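You operate a simulated robot arm through the tools that you are given. There is no shell and no other tool. Be economical: measure what you need, move in short steps, check, and stop when the job is done.

You are at the controls of a simulated two-armed robot. One attempt, no reset.

TASK
Take the can marked spare with orange band and leave it on the plate marked march. Take the can marked peach wash and leave it on the yellow card marked store. Take the jug marked lime with red cap on the top of table marked outfeed and put it away on the shelf of table marked lanes. Put the can labelled "plain" from the top of table marked outfeed on the near end of the belt and the can labelled "peach" on the top of green drawer unit. Take the sealed small can with blue band and leave it on the low shelf of green rack. Lift the white tub lid open. Any order will do. Set down upright: can marked spare with orange band, can marked peach wash, jug marked lime with red cap, can, sealed small can with blue band.

The check looks at the end state, three seconds after you hand in, the way a careful person would. Anything else that was tipped, shoved, dropped, spilled or broken makes it a failure. Lids that push on must go on centred and level and be pressed home; caps that screw on are set level and turned clockwise until they are tight.

THE ROBOT
Two 7-joint arms with two-finger parallel grippers on one trunk, on a base that drives. Base frame: it is fixed to the floor where the robot stands at the start and does not move with it; the origin is under the middle of the robot, x ahead of it, y to its left, z up. Readings come in m, rad, newtons and seconds.
The left shoulder is at the start at [0.073, 0.182, 1.088], the right one opposite. With the tool pointing down near the work surface each hand reaches from about 0.1 to 0.54 m from the robot's upright axis, wherever it stands, measured 20 degrees to its own side. Places, roughly: can marked lot leaf, can marked stock with orange  [1.75, 2, 1]; can marked peach wash [1.25, 0.75, 0.5]; jug marked lime with red cap [1.5, 1.75, 1]; low shelf of green rack [-0.3, 4.9, 0.6]; near end of the belt (13x17 cm) [0.64, 2.24, 0.96]; plate marked march [-3.75, -0.25, 0.75]; sealed small can with blue band (6x6x9 cm) [2.1, 1.9, 0.9]; shelf of table marked lanes [3.6, 1.6, 0.3]; top of green drawer unit [3.6, 3.5, 0.7]; white tub lid [-2.8, -0.9, 1]; yellow card marked store [3.5, 3.5, 0.75]. Payload 3.91 kg a hand.
Tool frame (each hand has its own): the origin (TCP) lies between the finger pads and is the grasp point; the fingertips stand 0.03 m ahead of it; z points along the fingers, y is the line along which they close. The gripper opens to 0.11 m. The fingers are 0.02 m wide and 0.01 m thick; the gripper's body (0.048 by 0.112 m) begins 0.055 m behind the TCP.
Orientation is told as [roll, pitch, yaw] about the base's x, y, z axes, in that order, counted from this pose: with the fingers straight down and closing along the base's y, the tool's x points along the base's -x, its y along +y and its z along -z.

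THE INTERFACE
- The arms move only by the tool nudge_tool. It takes "left_motion", "right_motion" or both (then of equal length, played together; a hand with none holds still); each is a list of rows, each a list of 7 numbers: the shift along the tool's x, y, z in m, then the turn, a rotation vector about the tool's x, y, z in rad, then the opening, from 0 (shut) to 1 (fully open). In form: [[tx, ty, tz, rx, ry, rz, grip], ...]. A call has 1 to 20 rows; each row is the pose to reach, as a shift and turn from the pose commanded when the call began, along the tool's axes at that moment. Rows are played at 5 a second. More than 0.05 m and 0.15 rad between two rows, or a gripper value outside its range, and nothing of the call is played. Where a pose cannot be reached the arm comes as near as it can. A force on the tool above 40 N (or 10 N above the force at the start of the call, whichever is more), or a blocked arm, ends the call early, and 0.2 s more pass. The fingers move at their own pace (about 0.072 m/s each) and stop on an object; they squeeze with about 44 N. The grip force told is the motor's: it shows also when the fingers shut on nothing. Time passes only in rows, and 0.2 s behind the last, so rows that repeat a pose let the fingers close. The reply holds the time, the measured pose of the TCP, the force on the tool along the base axes, the opening and the grip force, in the units named above and with some noise, with the torque about the TCP (base axes, N m) and any sound that the robot's microphone picked up.
- Cameras (640 x 400 px; columns grow to the right, rows downward): "scene" is now at [0.1868, -0.0091, 1.2318]; the picture's right is [-0.13, -0.99, 0.00], its down [-0.92, 0.12, -0.36] and it looks along [0.36, -0.05, -0.93] (base axes); focal length 261 px, centre (320, 200). "left" rides on the left gripper at [0.072, -0.017, -0.103] in its tool frame; the picture's right is [0.23, 0.97, 0.00], its down [-0.76, 0.18, -0.62] and it looks along [-0.61, 0.14, 0.78] (tool axes); focal length 222 px, centre (320, 200). "right" rides on the right gripper at [0.073, 0.017, -0.103] in its tool frame; the picture's right is [-0.23, 0.97, 0.00], its down [-0.76, -0.18, -0.62] and it looks along [-0.61, -0.14, 0.78] (tool axes); focal length 222 px, centre (320, 200). There is no depth. A picture from a camera that has moved, and an enlarged one, comes with that camera's place and axes in the base frame and with its lens.
- get_image(camera): a new picture of that camera. It takes no simulated time.
- raise_lower(by): slides the trunk up (or, below 0, down) by that many m; the arms and the scene camera ride with it, the base frame stays. It gives what a move gives, with no picture.
- roll_base(legs): drives the robot by 1 to 6 legs, each [ahead, left, turn to the left] in m, m and rad, along the robot's own axes; the way and the turn of a leg run together, so that a leg with both is an arc; at most 1.5 m and 3.142 rad a leg. The arms and the cameras ride along, it lands a little off, and it stops where it bumps. It gives what a move gives.
- pan_tilt(pan, tilt): turns the head with the scene camera to pan (to the left, within 1.396 rad either way) and tilt (down, from -0.506 to 1.204), counted from straight ahead of the robot. It gives what a move gives.
- inspect(camera, box): a new picture of the part [left, top, right, bottom] of that camera's present view, enlarged. It takes no simulated time.
- finish_job(): hands the job in; it is judged then, once.

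Work in short steps. Places have to be worked out from the pictures, the camera data and where the tool is seen: move nearer, look again, correct. Check each grasp and each placing, and mend what went wrong. You have 196 turns and 176 pictures in all, those below and enlarged ones among them. Open the grippers and draw the arms clear of the work before you hand the job in, unless the task says otherwise; then end with one line.

The tools are called after "Request:" by a JSON object that holds its "api" and its "payload". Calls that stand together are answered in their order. nudge_tool: Moves the arms, as the interface text tells. Its arguments: {"type":"object","properties":{"left_motion":{"type":"array","items":{"type":"array","items":{"type":"number"}}},"right_motion":{"type":"array","items":{"type":"array","items":{"type":"number"}}}},"required":[]} The other tools are called the same way: raise_lower (by) slides the trunk up or down; roll_base (legs) drives the base; pan_tilt (pan, tilt) turns the head that bears the scene camera; get_image (camera) takes a picture; inspect (camera, box) takes an enlarged picture of a part of a camera's view; finish_job () hands the job in.

At the start:

```text
time_s: 0.0
left_eef_pos: [0.3079, 0.0892, 0.6649]
left_orientation: [0.127, -0.036, -0.019]
left_wrist_force: [0.5, 0.4, 0.3]
left_ft_torque: [-0.01, -0.01, 0.0]
left_gripper_width: 0.1102
left_grasp_force: 0.1
right_eef_pos: [0.3057, -0.2653, 0.6832]
right_orientation: [-0.218, 0.017, 0.053]
right_wrist_force: [0.4, -0.3, -0.1]
right_ft_torque: [0.02, 0.0, 0.02]
right_gripper_width: 0.11
right_grasp_force: 0.0
trunk travel left (down, up): [-0.352, 0.162]
robot x, y, heading: [0.0001, -0.0012, -0.003]
head pan, tilt: [-0.126, 1.201]
```

scene: 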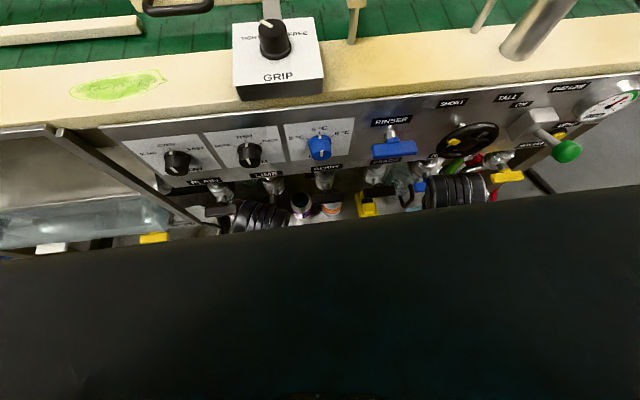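
right: 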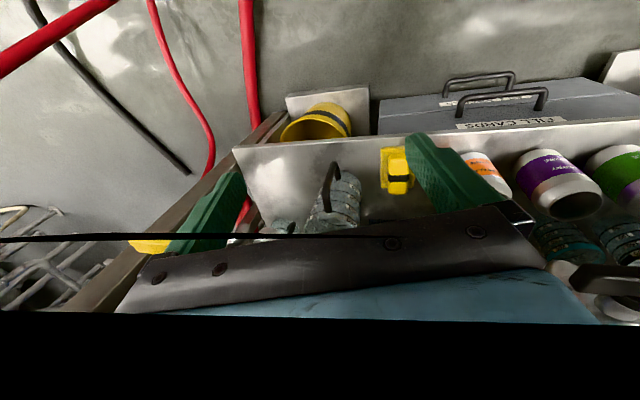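
left: 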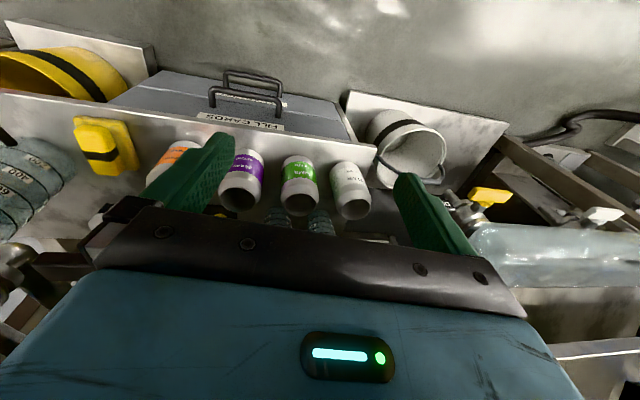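

I'm starting by looking around: head level, ahead and to the left.

Request:
{"api": "pan_tilt", "payload": {"pan": 0.0, "tilt": 0.35}}

Request:
{"api": "get_image", "payload": {"camera": "scene"}}

Request:
{"api": "pan_tilt", "payload": {"pan": 1.1, "tilt": 0.35}}

Request:
{"api": "get_image", "payload": {"camera": "scene"}}

Request:
{"api": "pan_tilt", "payload": {"pan": -1.1, "tilt": 0.35}}

Request:
{"api": "get_image", "payload": {"camera": "scene"}}

```text
time_s: 1.2
left_eef_pos: [0.3093, 0.0902, 0.6647]
left_orientation: [0.127, -0.037, -0.018]
left_wrist_force: [0.5, -0.1, -0.2]
left_ft_torque: [0.03, 0.01, 0.01]
left_gripper_width: 0.11
left_grasp_force: 0.0
right_eef_pos: [0.3067, -0.2649, 0.6833]
right_orientation: [-0.217, 0.017, 0.055]
right_wrist_force: [-1.0, 0.1, -0.1]
right_ft_torque: [0.0, 0.0, -0.01]
right_gripper_width: 0.1099
right_grasp_force: 0.0
trunk travel left (down, up): [-0.352, 0.162]
robot x, y, heading: [-0.0022, -0.0006, -0.003]
head pan, tilt: [0.0, 0.351]
```

```text
172 pictures are left
camera scene: at [0.2245, -0.0021, 1.2991], right [0.0, -1.0, 0.0], down [-0.34, 0.0, -0.94], along [0.94, 0.0, -0.34], focal length 261 px, centre (320, 200)
```

scene: 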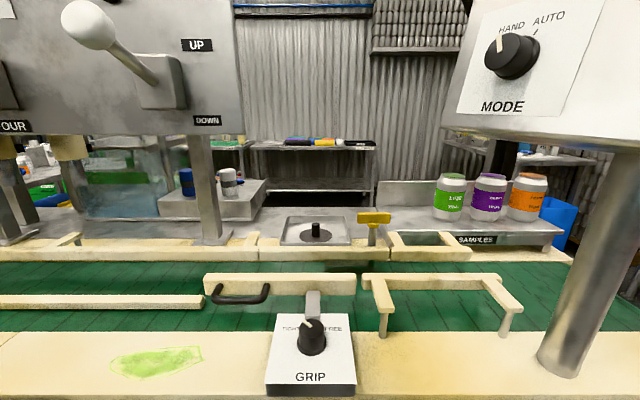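

```text
time_s: 2.5
left_eef_pos: [0.3076, 0.0911, 0.6653]
left_orientation: [0.127, -0.036, -0.022]
left_wrist_force: [-0.3, 0.5, 0.1]
left_ft_torque: [-0.03, 0.0, 0.05]
left_gripper_width: 0.11
left_grasp_force: 0.1
right_eef_pos: [0.3059, -0.2658, 0.6833]
right_orientation: [-0.219, 0.018, 0.055]
right_wrist_force: [-0.7, -0.3, -0.7]
right_ft_torque: [0.0, 0.02, 0.03]
right_gripper_width: 0.1101
right_grasp_force: 0.1
trunk travel left (down, up): [-0.352, 0.162]
robot x, y, heading: [-0.0029, -0.0003, -0.001]
head pan, tilt: [1.1, 0.351]
```

```text
171 pictures are left
camera scene: at [0.1737, 0.0808, 1.2992], right [0.89, -0.45, 0.0], down [-0.16, -0.31, -0.94], along [0.43, 0.84, -0.34], focal length 261 px, centre (320, 200)
```

scene: 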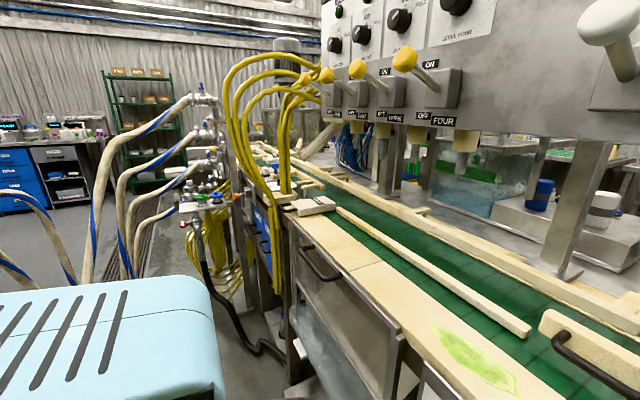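

```text
time_s: 4.6
left_eef_pos: [0.309, 0.0889, 0.6647]
left_orientation: [0.127, -0.037, -0.021]
left_wrist_force: [-0.2, 0.0, -0.4]
left_ft_torque: [-0.04, 0.01, -0.01]
left_gripper_width: 0.11
left_grasp_force: 0.0
right_eef_pos: [0.3059, -0.2649, 0.6833]
right_orientation: [-0.219, 0.018, 0.054]
right_wrist_force: [0.0, -0.5, -0.3]
right_ft_torque: [0.01, 0.0, 0.01]
right_gripper_width: 0.1103
right_grasp_force: 0.0
trunk travel left (down, up): [-0.352, 0.162]
robot x, y, heading: [-0.0004, 0.0019, -0.0]
head pan, tilt: [-1.1, 0.351]
```

```text
170 pictures are left
camera scene: at [0.1737, -0.085, 1.2992], right [-0.89, -0.45, 0.0], down [-0.16, 0.31, -0.94], along [0.43, -0.84, -0.34], focal length 261 px, centre (320, 200)
```

scene: 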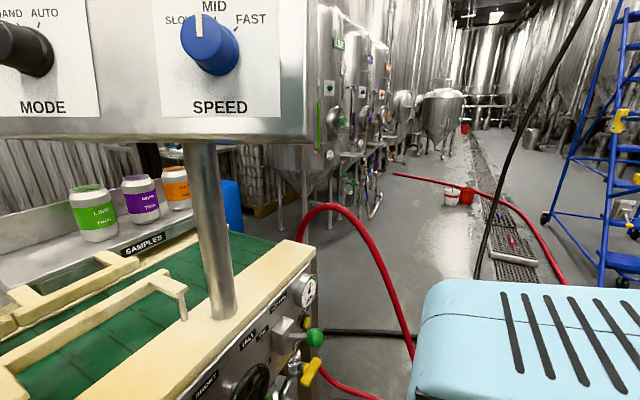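

We're at a canning line; the work seems to be spread all around it. I back away a bit and look around in every direction.

Request:
{"api": "roll_base", "payload": {"legs": [[-0.5, 0, 0]]}}

Request:
{"api": "pan_tilt", "payload": {"pan": 0.0, "tilt": 0.4}}

Request:
{"api": "get_image", "payload": {"camera": "scene"}}

Request:
{"api": "pan_tilt", "payload": {"pan": 1.3, "tilt": 0.4}}

Request:
{"api": "get_image", "payload": {"camera": "scene"}}

Request:
{"api": "pan_tilt", "payload": {"pan": -1.39, "tilt": 0.3}}

Request:
{"api": "get_image", "payload": {"camera": "scene"}}

```text
time_s: 7.5
left_eef_pos: [-0.1866, 0.0901, 0.6653]
left_orientation: [0.128, -0.036, -0.018]
left_wrist_force: [0.1, 0.4, -0.3]
left_ft_torque: [0.03, -0.04, 0.0]
left_gripper_width: 0.1098
left_grasp_force: 0.0
right_eef_pos: [-0.1884, -0.2653, 0.6832]
right_orientation: [-0.219, 0.018, 0.058]
right_wrist_force: [-0.4, 0.3, 0.3]
right_ft_torque: [0.01, 0.01, -0.04]
right_gripper_width: 0.1102
right_grasp_force: 0.2
trunk travel left (down, up): [-0.352, 0.162]
robot x, y, heading: [-0.4962, 0.0014, 0.006]
head pan, tilt: [-1.1, 0.351]
```

```text
time_s: 8.8
left_eef_pos: [-0.1868, 0.0901, 0.6647]
left_orientation: [0.127, -0.036, -0.019]
left_wrist_force: [-0.2, 0.5, -0.5]
left_ft_torque: [0.0, -0.04, 0.01]
left_gripper_width: 0.1099
left_grasp_force: 0.0
right_eef_pos: [-0.1878, -0.2649, 0.6827]
right_orientation: [-0.219, 0.018, 0.056]
right_wrist_force: [-0.4, -0.1, 0.2]
right_ft_torque: [0.03, -0.03, 0.01]
right_gripper_width: 0.1099
right_grasp_force: 0.0
trunk travel left (down, up): [-0.352, 0.162]
robot x, y, heading: [-0.4956, 0.0005, 0.001]
head pan, tilt: [0.0, 0.4]
```

```text
169 pictures are left
camera scene: at [-0.2712, -0.0023, 1.2946], right [0.0, -1.0, 0.0], down [-0.39, 0.0, -0.92], along [0.92, 0.0, -0.39], focal length 261 px, centre (320, 200)
```

scene: 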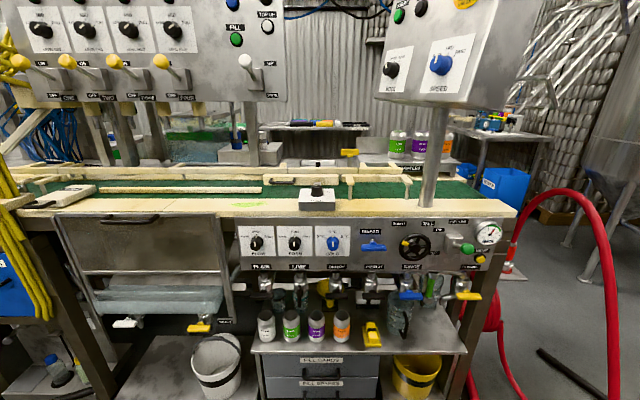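

```text
time_s: 10.3
left_eef_pos: [-0.1877, 0.091, 0.6657]
left_orientation: [0.128, -0.037, -0.017]
left_wrist_force: [0.4, 0.2, 0.4]
left_ft_torque: [0.03, -0.01, 0.01]
left_gripper_width: 0.1101
left_grasp_force: 0.1
right_eef_pos: [-0.1888, -0.2657, 0.6826]
right_orientation: [-0.219, 0.019, 0.058]
right_wrist_force: [-0.3, -0.2, -0.5]
right_ft_torque: [0.0, -0.02, -0.01]
right_gripper_width: 0.1099
right_grasp_force: 0.1
trunk travel left (down, up): [-0.352, 0.162]
robot x, y, heading: [-0.4947, 0.0016, 0.006]
head pan, tilt: [1.3, 0.4]
```

```text
168 pictures are left
camera scene: at [-0.3393, 0.0868, 1.2946], right [0.96, -0.26, 0.0], down [-0.1, -0.38, -0.92], along [0.24, 0.89, -0.39], focal length 261 px, centre (320, 200)
```

scene: 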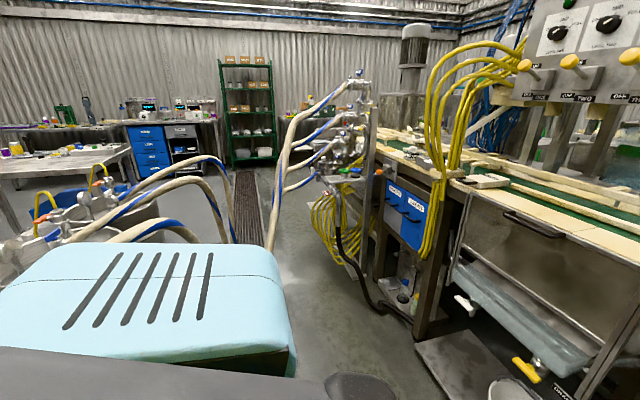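

```text
time_s: 12.7
left_eef_pos: [-0.1868, 0.0907, 0.6662]
left_orientation: [0.128, -0.035, -0.018]
left_wrist_force: [-0.5, -0.2, -1.0]
left_ft_torque: [0.0, -0.02, -0.02]
left_gripper_width: 0.1104
left_grasp_force: 0.0
right_eef_pos: [-0.1886, -0.265, 0.6842]
right_orientation: [-0.22, 0.018, 0.056]
right_wrist_force: [-0.3, 0.0, -0.3]
right_ft_torque: [0.0, 0.02, 0.0]
right_gripper_width: 0.1099
right_grasp_force: 0.0
trunk travel left (down, up): [-0.352, 0.162]
robot x, y, heading: [-0.4923, -0.0036, 0.004]
head pan, tilt: [-1.389, 0.3]
```

```text
167 pictures are left
camera scene: at [-0.3467, -0.0943, 1.3039], right [-0.98, -0.18, 0.0], down [-0.05, 0.29, -0.96], along [0.18, -0.94, -0.3], focal length 261 px, centre (320, 200)
```

scene: 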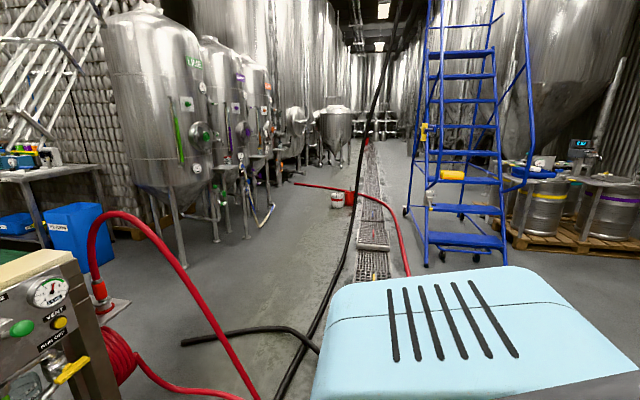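

Several can groups are visible. I zoom in on the rows of cans to read their labels.

Request:
{"api": "pan_tilt", "payload": {"pan": 0.0, "tilt": 0.45}}

Request:
{"api": "inspect", "payload": {"camera": "scene", "box": [230, 270, 390, 370]}}

Request:
{"api": "inspect", "payload": {"camera": "scene", "box": [100, 70, 540, 220]}}

```text
time_s: 14.2
left_eef_pos: [-0.1866, 0.0907, 0.6653]
left_orientation: [0.127, -0.038, -0.018]
left_wrist_force: [0.4, -0.1, -0.4]
left_ft_torque: [0.0, 0.01, 0.03]
left_gripper_width: 0.11
left_grasp_force: 0.2
right_eef_pos: [-0.1877, -0.2641, 0.6841]
right_orientation: [-0.22, 0.017, 0.058]
right_wrist_force: [0.1, -0.5, 0.5]
right_ft_torque: [0.05, 0.01, 0.02]
right_gripper_width: 0.11
right_grasp_force: 0.1
trunk travel left (down, up): [-0.352, 0.162]
robot x, y, heading: [-0.4938, -0.0019, 0.002]
head pan, tilt: [0.0, 0.45]
```

```text
4.00 times, centred on (310, 320) of scene
camera zoom: at [-0.272, -0.0023, 1.29], right [0.0, -1.0, 0.0], down [-0.44, 0.0, -0.9], along [0.9, 0.0, -0.44], focal length 1042 px, centre (360, -280)
```

zoom: 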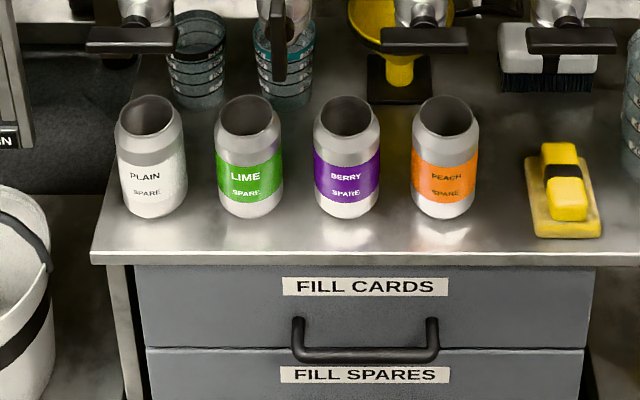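

```text
1.45 times, centred on (320, 145) of scene
camera zoom: at [-0.272, -0.0023, 1.29], right [0.0, -1.0, 0.0], down [-0.44, 0.0, -0.9], along [0.9, 0.0, -0.44], focal length 379 px, centre (320, 280)
```

zoom: 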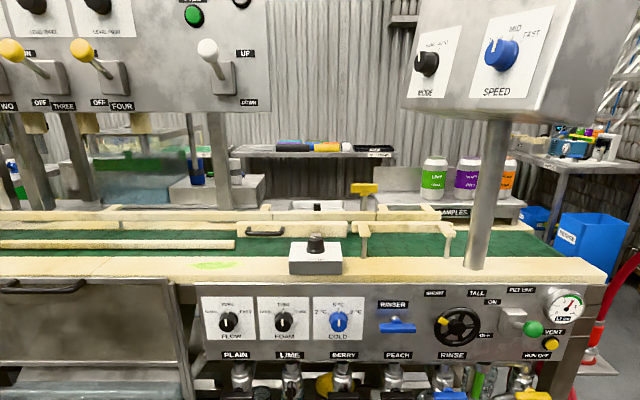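

The peach "SPARE" can with the orange band is on the low shelf at roughly (0.47, -0.085). I lower the trunk, drive closer and tilt the right hand forward to approach under the taps.

Request:
{"api": "raise_lower", "payload": {"by": -0.2}}

Request:
{"api": "roll_base", "payload": {"legs": [[0.33, 0.12, 0]]}}

Request:
{"api": "nudge_tool", "payload": {"right_motion": [[0, 0, 0, 0.03, -0.14, 0, 0.8], [0, 0, 0, 0.06, -0.28, 0, 0.8], [0, 0, 0, 0.1, -0.42, 0, 0.8], [0, 0, 0, 0.13, -0.56, 0, 0.8], [0, 0, 0, 0.16, -0.7, 0, 0.8], [0, 0, 0, 0.19, -0.84, 0, 0.8]]}}

Request:
{"api": "get_image", "payload": {"camera": "right"}}

Request:
{"api": "pan_tilt", "payload": {"pan": -0.2, "tilt": 0.75}}

Request:
{"api": "get_image", "payload": {"camera": "scene"}}

```text
time_s: 16.5
left_eef_pos: [-0.1851, 0.1363, 0.4512]
left_orientation: [0.255, -0.05, -0.074]
left_wrist_force: [0.2, -0.8, 0.0]
left_ft_torque: [0.0, 0.01, -0.01]
left_gripper_width: 0.1097
left_grasp_force: 0.1
right_eef_pos: [-0.184, -0.2666, 0.4853]
right_orientation: [-0.22, 0.006, 0.055]
right_wrist_force: [0.3, 0.2, 0.5]
right_ft_torque: [-0.01, 0.03, -0.02]
right_gripper_width: 0.1099
right_grasp_force: 0.1
trunk travel left (down, up): [-0.152, 0.362]
robot x, y, heading: [-0.4949, -0.0007, 0.005]
head pan, tilt: [0.0, 0.45]
stopped: the arm was blocked; the commanded pose is now the measured one
```

```text
time_s: 18.8
left_eef_pos: [0.1468, 0.2549, 0.4503]
left_orientation: [0.256, -0.051, -0.072]
left_wrist_force: [0.8, -0.1, -0.8]
left_ft_torque: [-0.02, -0.02, -0.01]
left_gripper_width: 0.1101
left_grasp_force: 0.0
right_eef_pos: [0.1464, -0.1465, 0.4847]
right_orientation: [-0.222, 0.008, 0.058]
right_wrist_force: [-0.2, -0.2, -0.5]
right_ft_torque: [0.01, -0.01, -0.01]
right_gripper_width: 0.1101
right_grasp_force: 0.1
trunk travel left (down, up): [-0.152, 0.362]
robot x, y, heading: [-0.1658, 0.1212, 0.01]
head pan, tilt: [0.0, 0.45]
```

```text
time_s: 20.2
left_eef_pos: [0.1457, 0.2565, 0.4514]
left_orientation: [0.258, -0.05, -0.073]
left_wrist_force: [0.1, -0.5, -0.1]
left_ft_torque: [0.0, -0.03, -0.04]
left_gripper_width: 0.11
left_grasp_force: 0.1
right_eef_pos: [0.1478, -0.1475, 0.4855]
right_orientation: [-0.567, -0.779, 0.4]
right_wrist_force: [-0.2, -0.8, -0.5]
right_ft_torque: [0.0, 0.0, 0.01]
right_gripper_width: 0.0881
right_grasp_force: 0.1
trunk travel left (down, up): [-0.152, 0.362]
robot x, y, heading: [-0.1635, 0.1191, 0.006]
head pan, tilt: [0.0, 0.45]
```

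```text
164 pictures are left
camera right: at [0.0225, -0.1265, 0.4909], right [0.17, 0.96, -0.21], down [0.03, 0.21, 0.98], along [0.99, -0.17, 0.01], focal length 222 px, centre (320, 200)
```

right: 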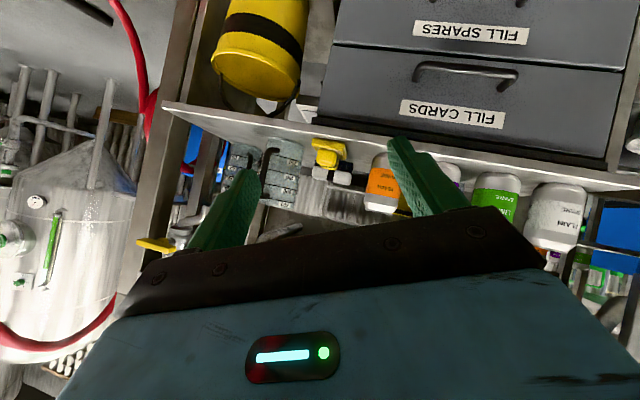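

```text
time_s: 21.0
left_eef_pos: [0.1464, 0.2557, 0.4497]
left_orientation: [0.258, -0.05, -0.073]
left_wrist_force: [-0.3, 0.5, 0.2]
left_ft_torque: [0.02, -0.01, 0.0]
left_gripper_width: 0.1099
left_grasp_force: 0.0
right_eef_pos: [0.1472, -0.1485, 0.4857]
right_orientation: [-0.564, -0.775, 0.398]
right_wrist_force: [-1.1, 0.1, -1.1]
right_ft_torque: [-0.01, 0.02, 0.01]
right_gripper_width: 0.0881
right_grasp_force: 0.0
trunk travel left (down, up): [-0.152, 0.362]
robot x, y, heading: [-0.1613, 0.1166, 0.005]
head pan, tilt: [-0.201, 0.75]
```

```text
163 pictures are left
camera scene: at [0.1138, 0.1007, 1.05], right [-0.2, -0.98, 0.0], down [-0.67, 0.13, -0.73], along [0.72, -0.14, -0.68], focal length 261 px, centre (320, 200)
```

scene: 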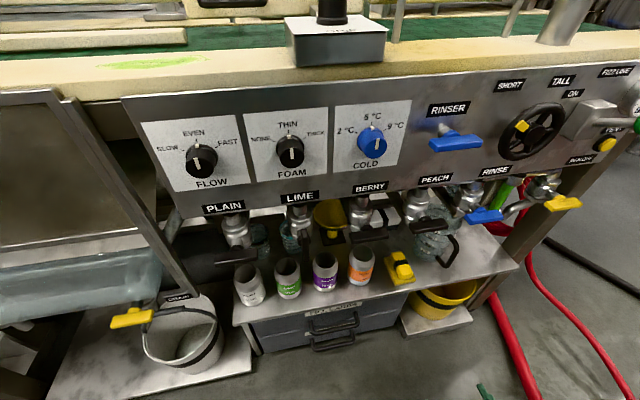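

Triangulating gives the peach spare can's centre near (0.47, -0.08, 0.45), with the shelf edge at x≈0.40. I square up the right hand (30° below horizontal) and move it to a pre-grasp 12 cm short.

Request:
{"api": "nudge_tool", "payload": {"right_motion": [[-0.037, 0.011, 0.026, -0.05, -0.037, 0.062, 0.8], [-0.074, 0.022, 0.052, -0.1, -0.074, 0.124, 0.8], [-0.11, 0.033, 0.077, -0.147, -0.112, 0.185, 0.8], [-0.147, 0.045, 0.103, -0.196, -0.149, 0.247, 0.8], [-0.184, 0.056, 0.129, -0.245, -0.186, 0.309, 0.8]]}}

Request:
{"api": "get_image", "payload": {"camera": "right"}}

Request:
{"api": "get_image", "payload": {"camera": "scene"}}

```text
time_s: 22.2
left_eef_pos: [0.1464, 0.255, 0.4515]
left_orientation: [0.258, -0.051, -0.074]
left_wrist_force: [-0.4, 0.1, 0.1]
left_ft_torque: [0.0, -0.02, 0.01]
left_gripper_width: 0.1098
left_grasp_force: 0.0
right_eef_pos: [0.3671, -0.0781, 0.5147]
right_orientation: [0.018, -1.042, -0.019]
right_wrist_force: [-0.4, 0.0, -0.1]
right_ft_torque: [0.01, -0.03, 0.0]
right_gripper_width: 0.0879
right_grasp_force: 0.0
trunk travel left (down, up): [-0.152, 0.362]
robot x, y, heading: [-0.1632, 0.1193, 0.005]
head pan, tilt: [-0.201, 0.75]
```

```text
162 pictures are left
camera right: at [0.2413, -0.0618, 0.5048], right [0.12, 0.97, 0.21], down [-0.16, -0.19, 0.97], along [0.98, -0.14, 0.13], focal length 222 px, centre (320, 200)
```

right: 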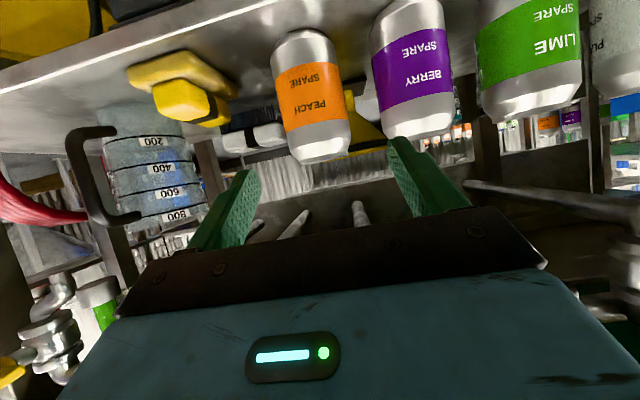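

```text
161 pictures are left
camera scene: at [0.114, 0.1006, 1.0499], right [-0.2, -0.98, 0.0], down [-0.67, 0.13, -0.73], along [0.72, -0.14, -0.68], focal length 261 px, centre (320, 200)
```

scene: 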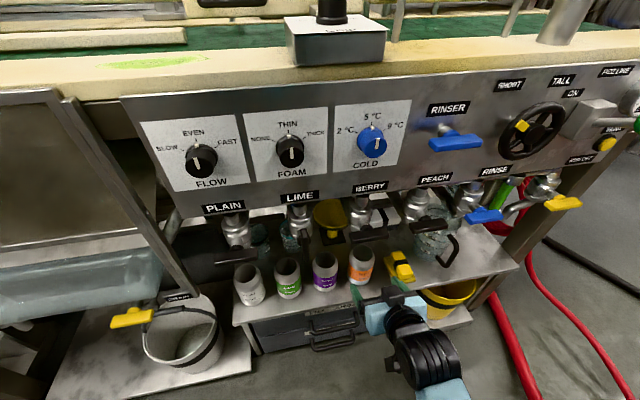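

The can is confirmed at y≈-0.08, base z≈0.38, top ≈0.50. I advance 0.12 m along the fingers and close.

Request:
{"api": "nudge_tool", "payload": {"right_motion": [[0, 0, 0.04, 0, 0, 0, 0.78], [0, -0.001, 0.08, 0, 0, 0, 0.78], [0, -0.001, 0.12, 0, 0, 0, 0.78], [0, -0.001, 0.12, 0, 0, 0, 0.4], [0, -0.001, 0.12, 0, 0, 0, 0.2], [0, -0.001, 0.12, 0, 0, 0, 0.2]]}}

Request:
{"api": "get_image", "payload": {"camera": "right"}}

```text
time_s: 23.6
left_eef_pos: [0.1464, 0.2551, 0.4524]
left_orientation: [0.256, -0.05, -0.073]
left_wrist_force: [-0.2, 0.3, -0.3]
left_ft_torque: [0.04, 0.03, -0.02]
left_gripper_width: 0.1103
left_grasp_force: 0.0
right_eef_pos: [0.47, -0.0793, 0.4553]
right_orientation: [0.012, -1.041, -0.012]
right_wrist_force: [-0.6, 0.1, 0.8]
right_ft_torque: [0.0, 0.02, 0.03]
right_gripper_width: 0.0633
right_grasp_force: 44.3
trunk travel left (down, up): [-0.152, 0.362]
robot x, y, heading: [-0.168, 0.1196, 0.007]
head pan, tilt: [-0.201, 0.75]
```

```text
160 pictures are left
camera right: at [0.3443, -0.0639, 0.4443], right [0.12, 0.97, 0.2], down [-0.15, -0.18, 0.97], along [0.98, -0.14, 0.13], focal length 222 px, centre (320, 200)
```

right: 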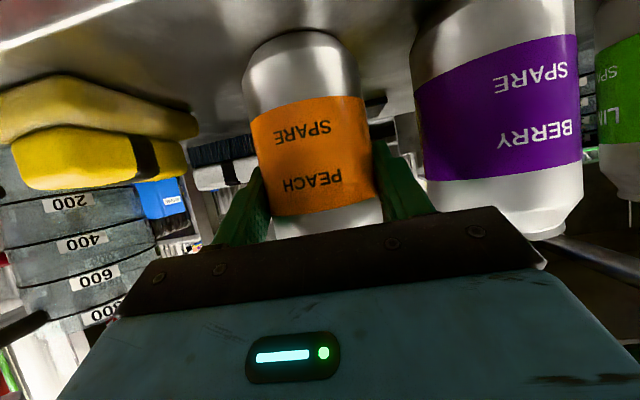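

Gripped (width 0.063, 44 N). I lift 3 cm, then draw back out and up.

Request:
{"api": "nudge_tool", "payload": {"right_motion": [[-0.013, 0, -0.0075, 0, 0, 0, 0.2], [-0.026, 0, -0.015, 0, 0, 0, 0.2], [-0.004, 0, -0.053, 0, 0, 0, 0.2], [0.018, 0, -0.091, 0, 0, 0, 0.2], [0.04, 0, -0.13, 0, 0, 0, 0.2], [0.06, 0, -0.165, 0, 0, 0, 0.2], [0.08, 0, -0.2, 0, 0, 0, 0.2], [0.09, 0, -0.22, 0, 0, 0, 0.2]]}}

Request:
{"api": "get_image", "payload": {"camera": "scene"}}

```text
time_s: 25.4
left_eef_pos: [0.1453, 0.2548, 0.4508]
left_orientation: [0.257, -0.051, -0.073]
left_wrist_force: [0.8, 0.7, 0.9]
left_ft_torque: [0.0, 0.01, -0.01]
left_gripper_width: 0.1097
left_grasp_force: 0.1
right_eef_pos: [0.2435, -0.0867, 0.4905]
right_orientation: [-0.039, -1.062, 0.04]
right_wrist_force: [-0.5, 0.6, 0.5]
right_ft_torque: [0.0, -0.02, -0.01]
right_gripper_width: 0.0632
right_grasp_force: 44.1
trunk travel left (down, up): [-0.152, 0.362]
robot x, y, heading: [-0.1644, 0.1199, 0.004]
head pan, tilt: [-0.201, 0.75]
```

```text
159 pictures are left
camera scene: at [0.1137, 0.1006, 1.05], right [-0.2, -0.98, 0.0], down [-0.67, 0.13, -0.73], along [0.72, -0.14, -0.68], focal length 261 px, centre (320, 200)
```

scene: 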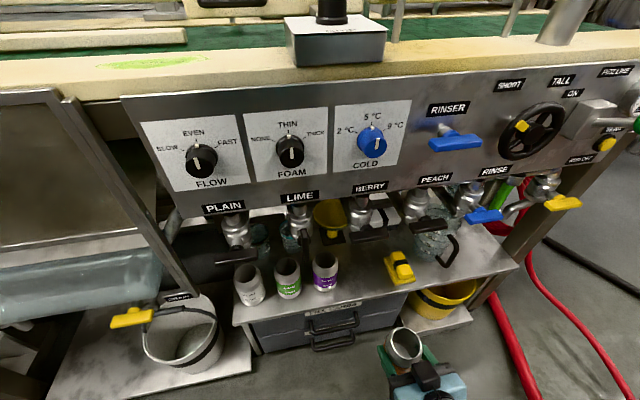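

The spare can is in hand and its neighbours are undisturbed. I back off, raise the trunk, turn to the right 90° and look.

Request:
{"api": "roll_base", "payload": {"legs": [[-0.4, 0, 0]]}}

Request:
{"api": "raise_lower", "payload": {"by": 0.25}}

Request:
{"api": "roll_base", "payload": {"legs": [[0, 0, -1.571]]}}

Request:
{"api": "pan_tilt", "payload": {"pan": -1.2, "tilt": 0.3}}

Request:
{"api": "get_image", "payload": {"camera": "scene"}}

Request:
{"api": "pan_tilt", "payload": {"pan": -0.5, "tilt": 0.4}}

Request:
{"api": "get_image", "payload": {"camera": "scene"}}

```text
time_s: 27.9
left_eef_pos: [-0.2518, 0.2542, 0.4509]
left_orientation: [0.257, -0.05, -0.069]
left_wrist_force: [-0.1, 0.2, 0.0]
left_ft_torque: [0.02, -0.02, -0.01]
left_gripper_width: 0.1102
left_grasp_force: 0.2
right_eef_pos: [-0.1595, -0.0858, 0.4814]
right_orientation: [-0.037, -1.041, 0.045]
right_wrist_force: [0.6, 1.0, -0.7]
right_ft_torque: [0.01, 0.01, -0.02]
right_gripper_width: 0.0634
right_grasp_force: 43.8
trunk travel left (down, up): [-0.152, 0.362]
robot x, y, heading: [-0.5623, 0.1152, 0.002]
head pan, tilt: [-0.201, 0.75]
```

```text
time_s: 30.0
left_eef_pos: [-0.2101, 0.3078, 0.7004]
left_orientation: [0.404, -0.145, -0.11]
left_wrist_force: [0.4, -0.3, -0.2]
left_ft_torque: [0.02, 0.03, 0.01]
left_gripper_width: 0.1097
left_grasp_force: 0.0
right_eef_pos: [-0.1581, -0.0869, 0.7181]
right_orientation: [-0.044, -1.05, 0.051]
right_wrist_force: [-0.4, -0.8, -0.5]
right_ft_torque: [0.03, 0.03, -0.04]
right_gripper_width: 0.0632
right_grasp_force: 44.8
trunk travel left (down, up): [-0.384, 0.13]
robot x, y, heading: [-0.5616, 0.1158, 0.002]
head pan, tilt: [-0.201, 0.75]
stopped: the arm was blocked; the commanded pose is now the measured one
```

```text
time_s: 34.3
left_eef_pos: [-0.3754, -0.2366, 0.6985]
left_orientation: [0.405, -0.143, -1.691]
left_wrist_force: [0.2, -1.0, 0.5]
left_ft_torque: [-0.02, 0.01, 0.01]
left_gripper_width: 0.1101
left_grasp_force: 0.1
right_eef_pos: [-0.769, -0.2863, 0.7181]
right_orientation: [-0.04, -1.046, -1.528]
right_wrist_force: [0.6, -0.7, -1.3]
right_ft_torque: [0.0, 0.0, -0.03]
right_gripper_width: 0.0632
right_grasp_force: 43.7
trunk travel left (down, up): [-0.384, 0.13]
robot x, y, heading: [-0.5656, 0.117, -1.572]
head pan, tilt: [-0.201, 0.75]
```

```text
time_s: 35.5
left_eef_pos: [-0.3757, -0.2356, 0.7002]
left_orientation: [0.407, -0.142, -1.692]
left_wrist_force: [0.6, -0.5, -0.1]
left_ft_torque: [-0.01, 0.0, -0.02]
left_gripper_width: 0.1099
left_grasp_force: 0.0
right_eef_pos: [-0.769, -0.2856, 0.7175]
right_orientation: [-0.045, -1.047, -1.531]
right_wrist_force: [0.0, 0.3, -0.1]
right_ft_torque: [-0.02, -0.01, 0.03]
right_gripper_width: 0.0633
right_grasp_force: 44.4
trunk travel left (down, up): [-0.384, 0.13]
robot x, y, heading: [-0.5588, 0.1202, -1.572]
head pan, tilt: [-1.201, 0.3]
```

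```text
158 pictures are left
camera scene: at [-0.6493, -0.0394, 1.3385], right [-0.36, 0.93, 0.0], down [0.28, 0.11, -0.96], along [-0.89, -0.34, -0.3], focal length 261 px, centre (320, 200)
```

scene: 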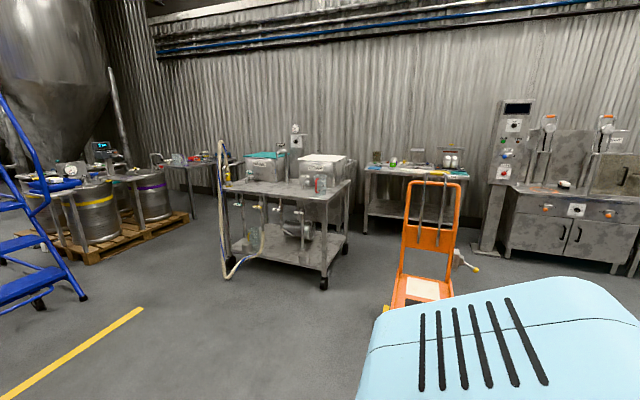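

```text
time_s: 36.6
left_eef_pos: [-0.3755, -0.2369, 0.6985]
left_orientation: [0.404, -0.142, -1.692]
left_wrist_force: [-0.3, 0.2, 0.1]
left_ft_torque: [-0.03, -0.06, -0.02]
left_gripper_width: 0.1102
left_grasp_force: 0.1
right_eef_pos: [-0.769, -0.2846, 0.7192]
right_orientation: [-0.043, -1.047, -1.528]
right_wrist_force: [-0.4, -0.2, 0.1]
right_ft_torque: [-0.01, 0.01, -0.01]
right_gripper_width: 0.0637
right_grasp_force: 43.9
trunk travel left (down, up): [-0.384, 0.13]
robot x, y, heading: [-0.5601, 0.1166, -1.574]
head pan, tilt: [-0.499, 0.4]
```

```text
157 pictures are left
camera scene: at [-0.6069, -0.087, 1.3293], right [-0.88, 0.48, 0.0], down [0.19, 0.34, -0.92], along [-0.44, -0.81, -0.39], focal length 261 px, centre (320, 200)
```

scene: 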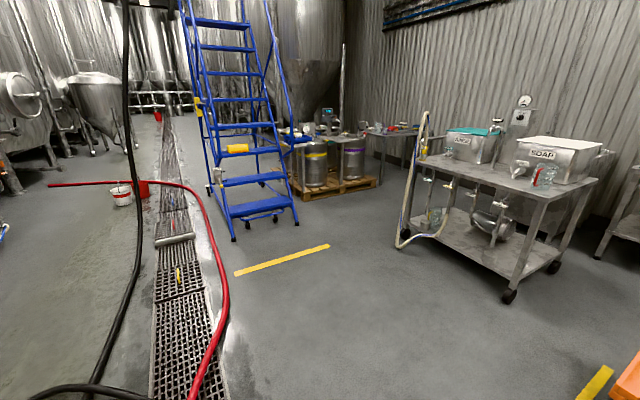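

The tub trolley stands near (-2.7,-1.1); the march table is behind an orange hand truck. I turn to face -x and move closer for a better look.

Request:
{"api": "roll_base", "payload": {"legs": [[0, 0, -1.571], [0.7, -0.1, 0]]}}

Request:
{"api": "pan_tilt", "payload": {"pan": 0.1, "tilt": 0.4}}

Request:
{"api": "get_image", "payload": {"camera": "scene"}}

Request:
{"api": "pan_tilt", "payload": {"pan": -0.9, "tilt": 0.4}}

Request:
{"api": "get_image", "payload": {"camera": "scene"}}

```text
time_s: 44.3
left_eef_pos: [-1.6115, 0.0217, 0.6995]
left_orientation: [0.403, -0.143, 3.014]
left_wrist_force: [-0.3, -0.5, -0.3]
left_ft_torque: [0.01, 0.0, 0.02]
left_gripper_width: 0.1099
left_grasp_force: 0.2
right_eef_pos: [-1.6572, 0.415, 0.717]
right_orientation: [-0.042, -1.046, -3.106]
right_wrist_force: [-0.8, -0.9, -0.4]
right_ft_torque: [0.0, 0.0, 0.0]
right_gripper_width: 0.0632
right_grasp_force: 43.8
trunk travel left (down, up): [-0.384, 0.13]
robot x, y, heading: [-1.2561, 0.209, 3.134]
head pan, tilt: [-0.499, 0.4]
```

```text
time_s: 45.3
left_eef_pos: [-1.6126, 0.0216, 0.6991]
left_orientation: [0.404, -0.143, 3.014]
left_wrist_force: [0.2, 0.0, 0.8]
left_ft_torque: [0.04, -0.03, 0.0]
left_gripper_width: 0.1102
left_grasp_force: 0.0
right_eef_pos: [-1.6574, 0.4157, 0.7178]
right_orientation: [-0.044, -1.046, -3.108]
right_wrist_force: [0.4, 0.2, -1.6]
right_ft_torque: [0.0, -0.01, 0.01]
right_gripper_width: 0.0634
right_grasp_force: 43.7
trunk travel left (down, up): [-0.384, 0.13]
robot x, y, heading: [-1.2576, 0.2041, 3.129]
head pan, tilt: [0.099, 0.4]
```

```text
156 pictures are left
camera scene: at [-1.4697, 0.1969, 1.3293], right [-0.09, 1.0, 0.0], down [0.39, 0.03, -0.92], along [-0.92, -0.08, -0.39], focal length 261 px, centre (320, 200)
```

scene: 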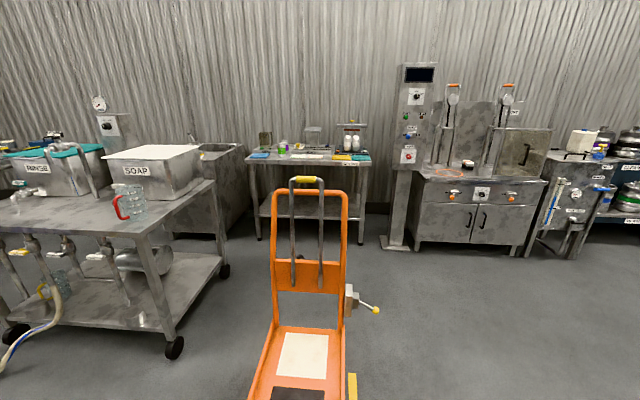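

```text
time_s: 46.6
left_eef_pos: [-1.6114, 0.0201, 0.699]
left_orientation: [0.405, -0.143, 3.014]
left_wrist_force: [0.0, -0.3, 0.0]
left_ft_torque: [-0.01, -0.03, 0.0]
left_gripper_width: 0.1099
left_grasp_force: 0.0
right_eef_pos: [-1.658, 0.4157, 0.7183]
right_orientation: [-0.042, -1.046, -3.106]
right_wrist_force: [0.1, -0.2, 0.8]
right_ft_torque: [-0.04, 0.03, 0.0]
right_gripper_width: 0.0634
right_grasp_force: 43.7
trunk travel left (down, up): [-0.384, 0.13]
robot x, y, heading: [-1.2588, 0.2058, 3.129]
head pan, tilt: [-0.901, 0.4]
```

```text
155 pictures are left
camera scene: at [-1.4342, 0.2781, 1.3293], right [0.79, 0.61, 0.0], down [0.24, -0.31, -0.92], along [-0.56, 0.73, -0.39], focal length 261 px, centre (320, 200)
```

scene: 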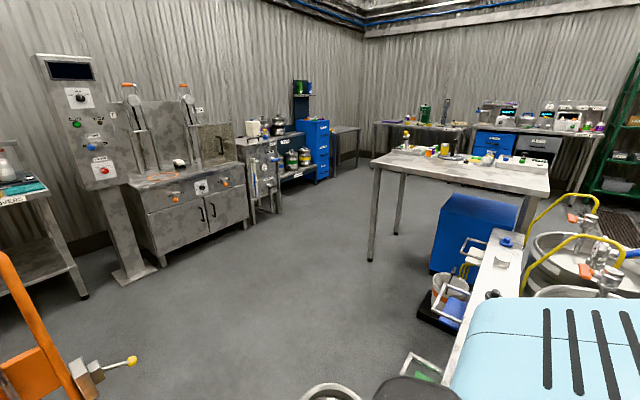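

I zoom in on the march table to see the plate and free space.

Request:
{"api": "pan_tilt", "payload": {"pan": 0.15, "tilt": 0.4}}

Request:
{"api": "inspect", "payload": {"camera": "scene", "box": [250, 115, 410, 215]}}

Request:
{"api": "inspect", "payload": {"camera": "scene", "box": [40, 110, 280, 260]}}

```text
time_s: 47.9
left_eef_pos: [-1.6111, 0.0209, 0.6997]
left_orientation: [0.404, -0.144, 3.014]
left_wrist_force: [-0.2, -0.6, 0.1]
left_ft_torque: [0.01, -0.01, -0.03]
left_gripper_width: 0.1099
left_grasp_force: 0.1
right_eef_pos: [-1.6575, 0.4164, 0.7176]
right_orientation: [-0.04, -1.048, -3.107]
right_wrist_force: [0.0, -1.3, 1.0]
right_ft_torque: [0.0, 0.02, 0.01]
right_gripper_width: 0.0635
right_grasp_force: 44.0
trunk travel left (down, up): [-0.384, 0.13]
robot x, y, heading: [-1.2556, 0.2083, 3.133]
head pan, tilt: [0.15, 0.4]
```

```text
4.00 times, centred on (330, 165) of scene
camera zoom: at [-1.4692, 0.1922, 1.3293], right [-0.14, 0.99, 0.0], down [0.39, 0.05, -0.92], along [-0.91, -0.13, -0.39], focal length 1042 px, centre (280, 340)
```

zoom: 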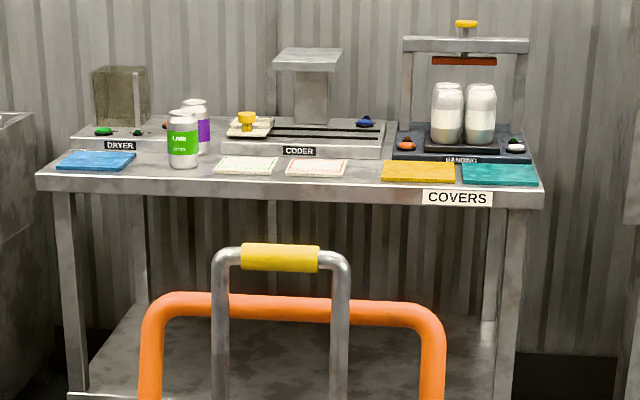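

```text
2.67 times, centred on (160, 185) of scene
camera zoom: at [-1.4692, 0.1922, 1.3293], right [-0.14, 0.99, 0.0], down [0.39, 0.05, -0.92], along [-0.91, -0.13, -0.39], focal length 695 px, centre (747, 240)
```

zoom: 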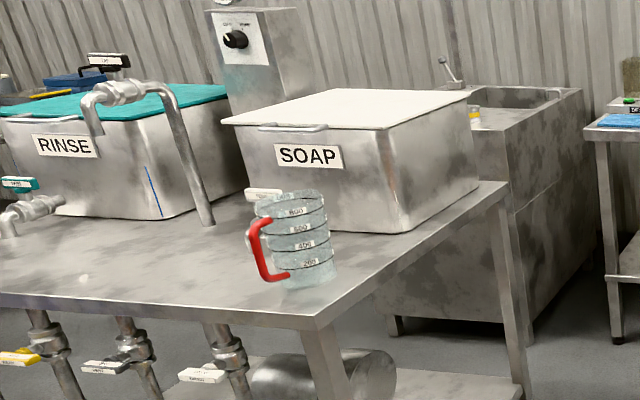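

The left plate or the right one is "march"; I'll read it up close. I check the floor between the kegs and the hand truck for the way.

Request:
{"api": "pan_tilt", "payload": {"pan": -0.55, "tilt": 0.75}}

Request:
{"api": "get_image", "payload": {"camera": "scene"}}

```text
time_s: 48.9
left_eef_pos: [-1.6114, 0.0217, 0.6996]
left_orientation: [0.404, -0.143, 3.014]
left_wrist_force: [-0.1, 0.7, 0.1]
left_ft_torque: [-0.03, 0.0, 0.02]
left_gripper_width: 0.11
left_grasp_force: 0.2
right_eef_pos: [-1.6578, 0.4163, 0.7178]
right_orientation: [-0.043, -1.046, -3.107]
right_wrist_force: [0.2, 0.0, 0.5]
right_ft_torque: [-0.01, 0.01, 0.0]
right_gripper_width: 0.0635
right_grasp_force: 44.1
trunk travel left (down, up): [-0.384, 0.13]
robot x, y, heading: [-1.257, 0.2048, 3.131]
head pan, tilt: [-0.55, 0.75]
```

```text
152 pictures are left
camera scene: at [-1.4476, 0.249, 1.2982], right [0.53, 0.85, 0.0], down [0.58, -0.36, -0.73], along [-0.62, 0.39, -0.68], focal length 261 px, centre (320, 200)
```

scene: 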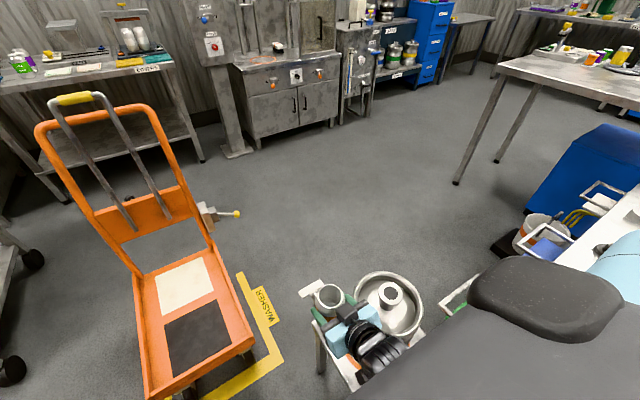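

There's a stand with a pan right under my right hand, so passages are tight. I check my own footprint by looking steeply down sideways.

Request:
{"api": "pan_tilt", "payload": {"pan": -1.39, "tilt": 0.9}}

Request:
{"api": "get_image", "payload": {"camera": "scene"}}

Request:
{"api": "pan_tilt", "payload": {"pan": 0.6, "tilt": 0.8}}

Request:
{"api": "get_image", "payload": {"camera": "scene"}}

Request:
{"api": "get_image", "payload": {"camera": "left"}}

```text
time_s: 50.1
left_eef_pos: [-1.6115, 0.022, 0.6974]
left_orientation: [0.405, -0.145, 3.014]
left_wrist_force: [-0.5, -0.2, 0.5]
left_ft_torque: [-0.03, -0.01, -0.03]
left_gripper_width: 0.1101
left_grasp_force: 0.1
right_eef_pos: [-1.6585, 0.4147, 0.7182]
right_orientation: [-0.042, -1.046, -3.106]
right_wrist_force: [-0.1, 0.6, 0.7]
right_ft_torque: [-0.02, -0.04, 0.02]
right_gripper_width: 0.0634
right_grasp_force: 43.7
trunk travel left (down, up): [-0.384, 0.13]
robot x, y, heading: [-1.2563, 0.2042, 3.128]
head pan, tilt: [-1.389, 0.901]
```

```text
151 pictures are left
camera scene: at [-1.3903, 0.2794, 1.2863], right [0.99, 0.17, 0.0], down [0.13, -0.77, -0.62], along [-0.11, 0.61, -0.78], focal length 261 px, centre (320, 200)
```

scene: 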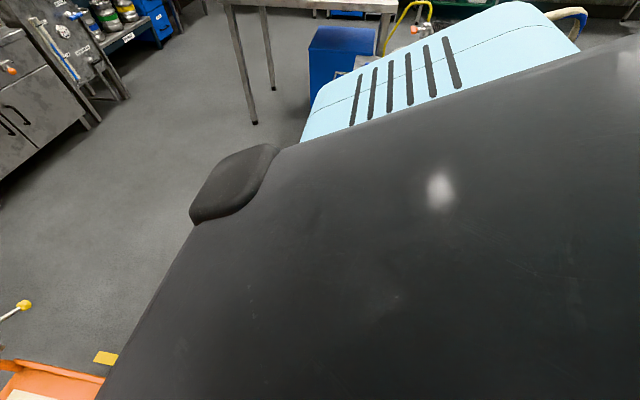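

```text
time_s: 52.0
left_eef_pos: [-1.6122, 0.0218, 0.6981]
left_orientation: [0.405, -0.143, 3.015]
left_wrist_force: [0.6, 0.0, 0.3]
left_ft_torque: [0.01, 0.01, -0.02]
left_gripper_width: 0.1099
left_grasp_force: 0.1
right_eef_pos: [-1.6577, 0.4155, 0.7177]
right_orientation: [-0.042, -1.048, -3.108]
right_wrist_force: [-0.2, -0.5, -0.1]
right_ft_torque: [0.0, -0.03, 0.01]
right_gripper_width: 0.0634
right_grasp_force: 44.0
trunk travel left (down, up): [-0.384, 0.13]
robot x, y, heading: [-1.2561, 0.2061, 3.131]
head pan, tilt: [0.6, 0.799]
```

```text
150 pictures are left
camera scene: at [-1.4445, 0.1602, 1.2942], right [-0.56, 0.83, 0.0], down [0.6, 0.4, -0.7], along [-0.58, -0.39, -0.72], focal length 261 px, centre (320, 200)
```

scene: 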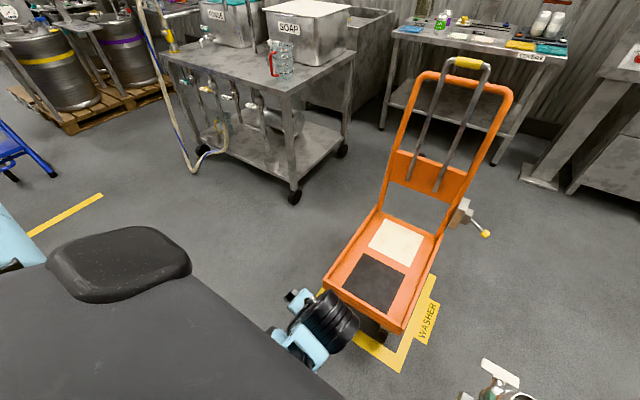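

```text
149 pictures are left
camera left: at [-1.5204, 0.0664, 0.7768], right [0.16, -0.92, 0.35], down [-0.65, 0.17, 0.74], along [-0.75, -0.35, -0.57], focal length 222 px, centre (320, 200)
```

left: 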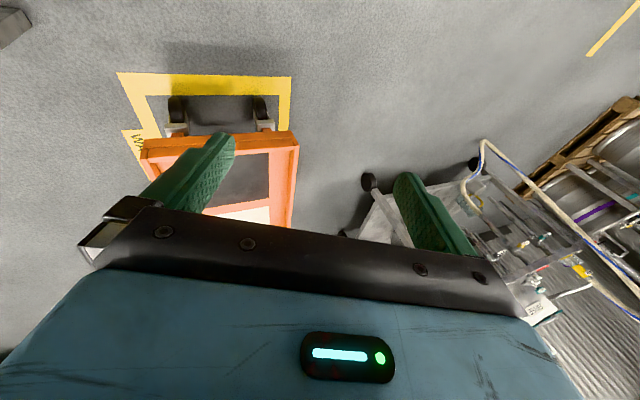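

I look through the right hand's camera to identify what stands beneath it.

Request:
{"api": "get_image", "payload": {"camera": "right"}}

Request:
{"api": "pan_tilt", "payload": {"pan": -0.8, "tilt": 0.8}}

Request:
{"api": "inspect", "payload": {"camera": "scene", "box": [160, 180, 520, 400]}}

```text
148 pictures are left
camera right: at [-1.5325, 0.3968, 0.7067], right [-0.12, -0.98, 0.18], down [0.16, 0.16, 0.97], along [-0.98, 0.14, 0.14], focal length 222 px, centre (320, 200)
```

right: 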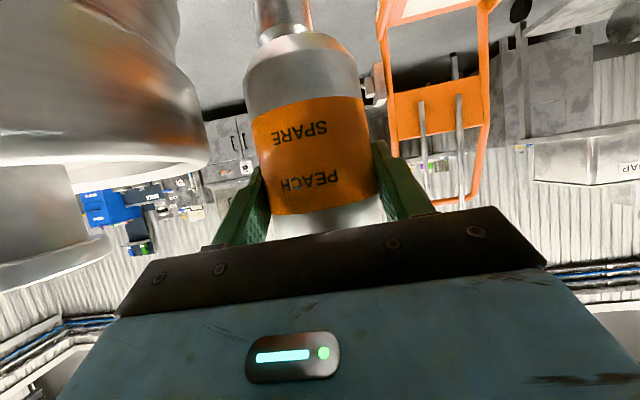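

```text
time_s: 53.6
left_eef_pos: [-1.6113, 0.022, 0.698]
left_orientation: [0.405, -0.144, 3.012]
left_wrist_force: [0.1, 0.0, 0.0]
left_ft_torque: [0.04, -0.01, -0.05]
left_gripper_width: 0.1102
left_grasp_force: 0.0
right_eef_pos: [-1.6572, 0.4142, 0.7176]
right_orientation: [-0.045, -1.046, -3.108]
right_wrist_force: [0.7, -0.1, -0.3]
right_ft_torque: [0.01, 0.0, 0.0]
right_gripper_width: 0.0634
right_grasp_force: 44.0
trunk travel left (down, up): [-0.384, 0.13]
robot x, y, heading: [-1.2564, 0.2058, 3.13]
head pan, tilt: [-0.799, 0.799]
```

```text
1.78 times, centred on (340, 290) of scene
camera zoom: at [-1.4331, 0.2634, 1.2942], right [0.72, 0.69, 0.0], down [0.49, -0.52, -0.7], along [-0.48, 0.5, -0.72], focal length 463 px, centre (284, 40)
```

zoom: 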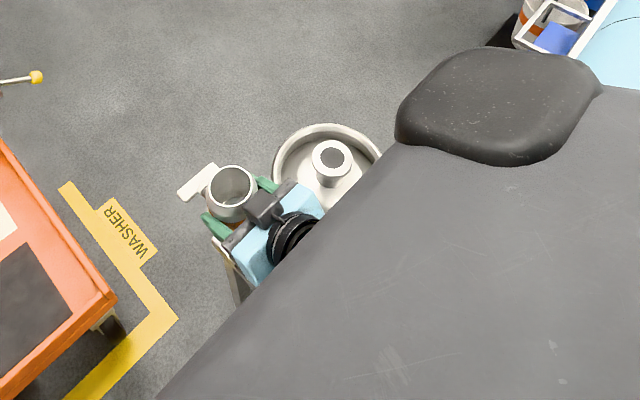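

The washer vessel and the hand truck block the direct way. I back away and look along the aisle to the left (+y) for another route.

Request:
{"api": "roll_base", "payload": {"legs": [[-0.55, 0, 0], [0, 0, -1.571]]}}

Request:
{"api": "pan_tilt", "payload": {"pan": 0.5, "tilt": 0.45}}

Request:
{"api": "get_image", "payload": {"camera": "scene"}}

Request:
{"api": "pan_tilt", "payload": {"pan": -0.1, "tilt": 0.45}}

Request:
{"api": "get_image", "payload": {"camera": "scene"}}

```text
time_s: 57.9
left_eef_pos: [-1.0958, 0.1028, 0.6986]
left_orientation: [0.404, -0.142, 2.774]
left_wrist_force: [0.3, -1.1, 0.7]
left_ft_torque: [-0.03, 0.02, -0.03]
left_gripper_width: 0.11
left_grasp_force: 0.1
right_eef_pos: [-1.0526, 0.483, 0.7205]
right_orientation: [0.005, -1.058, 2.93]
right_wrist_force: [-0.5, -6.1, 1.1]
right_ft_torque: [0.01, -0.02, 0.17]
right_gripper_width: 0.0631
right_grasp_force: 44.8
trunk travel left (down, up): [-0.384, 0.13]
robot x, y, heading: [-0.7078, 0.1972, 2.887]
head pan, tilt: [-0.799, 0.799]
stopped in leg 2: the force on the tool passed its limit at 102 N (the readings are from after the stop); the commanded pose is now the measured one
```

```text
time_s: 59.4
left_eef_pos: [-1.0965, 0.104, 0.6984]
left_orientation: [0.406, -0.144, 2.774]
left_wrist_force: [-0.3, -0.1, 0.4]
left_ft_torque: [0.03, 0.01, 0.02]
left_gripper_width: 0.1099
left_grasp_force: 0.1
right_eef_pos: [-1.052, 0.4822, 0.7198]
right_orientation: [0.001, -1.057, 2.93]
right_wrist_force: [-1.6, -9.6, 1.2]
right_ft_torque: [0.03, 0.05, 0.27]
right_gripper_width: 0.0631
right_grasp_force: 43.6
trunk travel left (down, up): [-0.384, 0.13]
robot x, y, heading: [-0.7086, 0.2012, 2.897]
head pan, tilt: [0.499, 0.45]
```

```text
146 pictures are left
camera scene: at [-0.9143, 0.2027, 1.3246], right [-0.25, 0.97, 0.0], down [0.42, 0.11, -0.9], along [-0.87, -0.22, -0.44], focal length 261 px, centre (320, 200)
```

scene: 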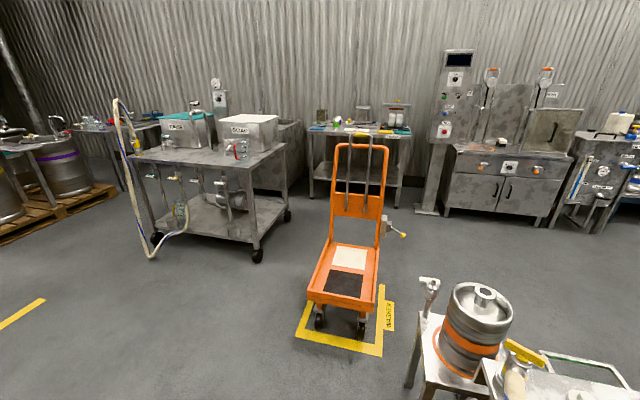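

```text
time_s: 60.4
left_eef_pos: [-1.0965, 0.1027, 0.6993]
left_orientation: [0.402, -0.143, 2.777]
left_wrist_force: [-0.6, 0.2, -0.2]
left_ft_torque: [-0.01, 0.0, -0.01]
left_gripper_width: 0.1099
left_grasp_force: 0.0
right_eef_pos: [-1.0535, 0.482, 0.7211]
right_orientation: [0.003, -1.058, 2.929]
right_wrist_force: [-1.0, -10.6, 0.7]
right_ft_torque: [0.01, 0.02, 0.27]
right_gripper_width: 0.0629
right_grasp_force: 44.2
trunk travel left (down, up): [-0.384, 0.13]
robot x, y, heading: [-0.7094, 0.1964, 2.893]
head pan, tilt: [-0.099, 0.45]
```

```text
145 pictures are left
camera scene: at [-0.9116, 0.2566, 1.3247], right [0.34, 0.94, 0.0], down [0.41, -0.15, -0.9], along [-0.85, 0.31, -0.43], focal length 261 px, centre (320, 200)
```

scene: 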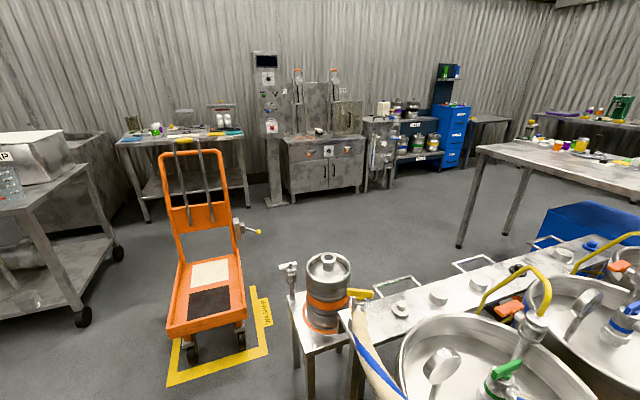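

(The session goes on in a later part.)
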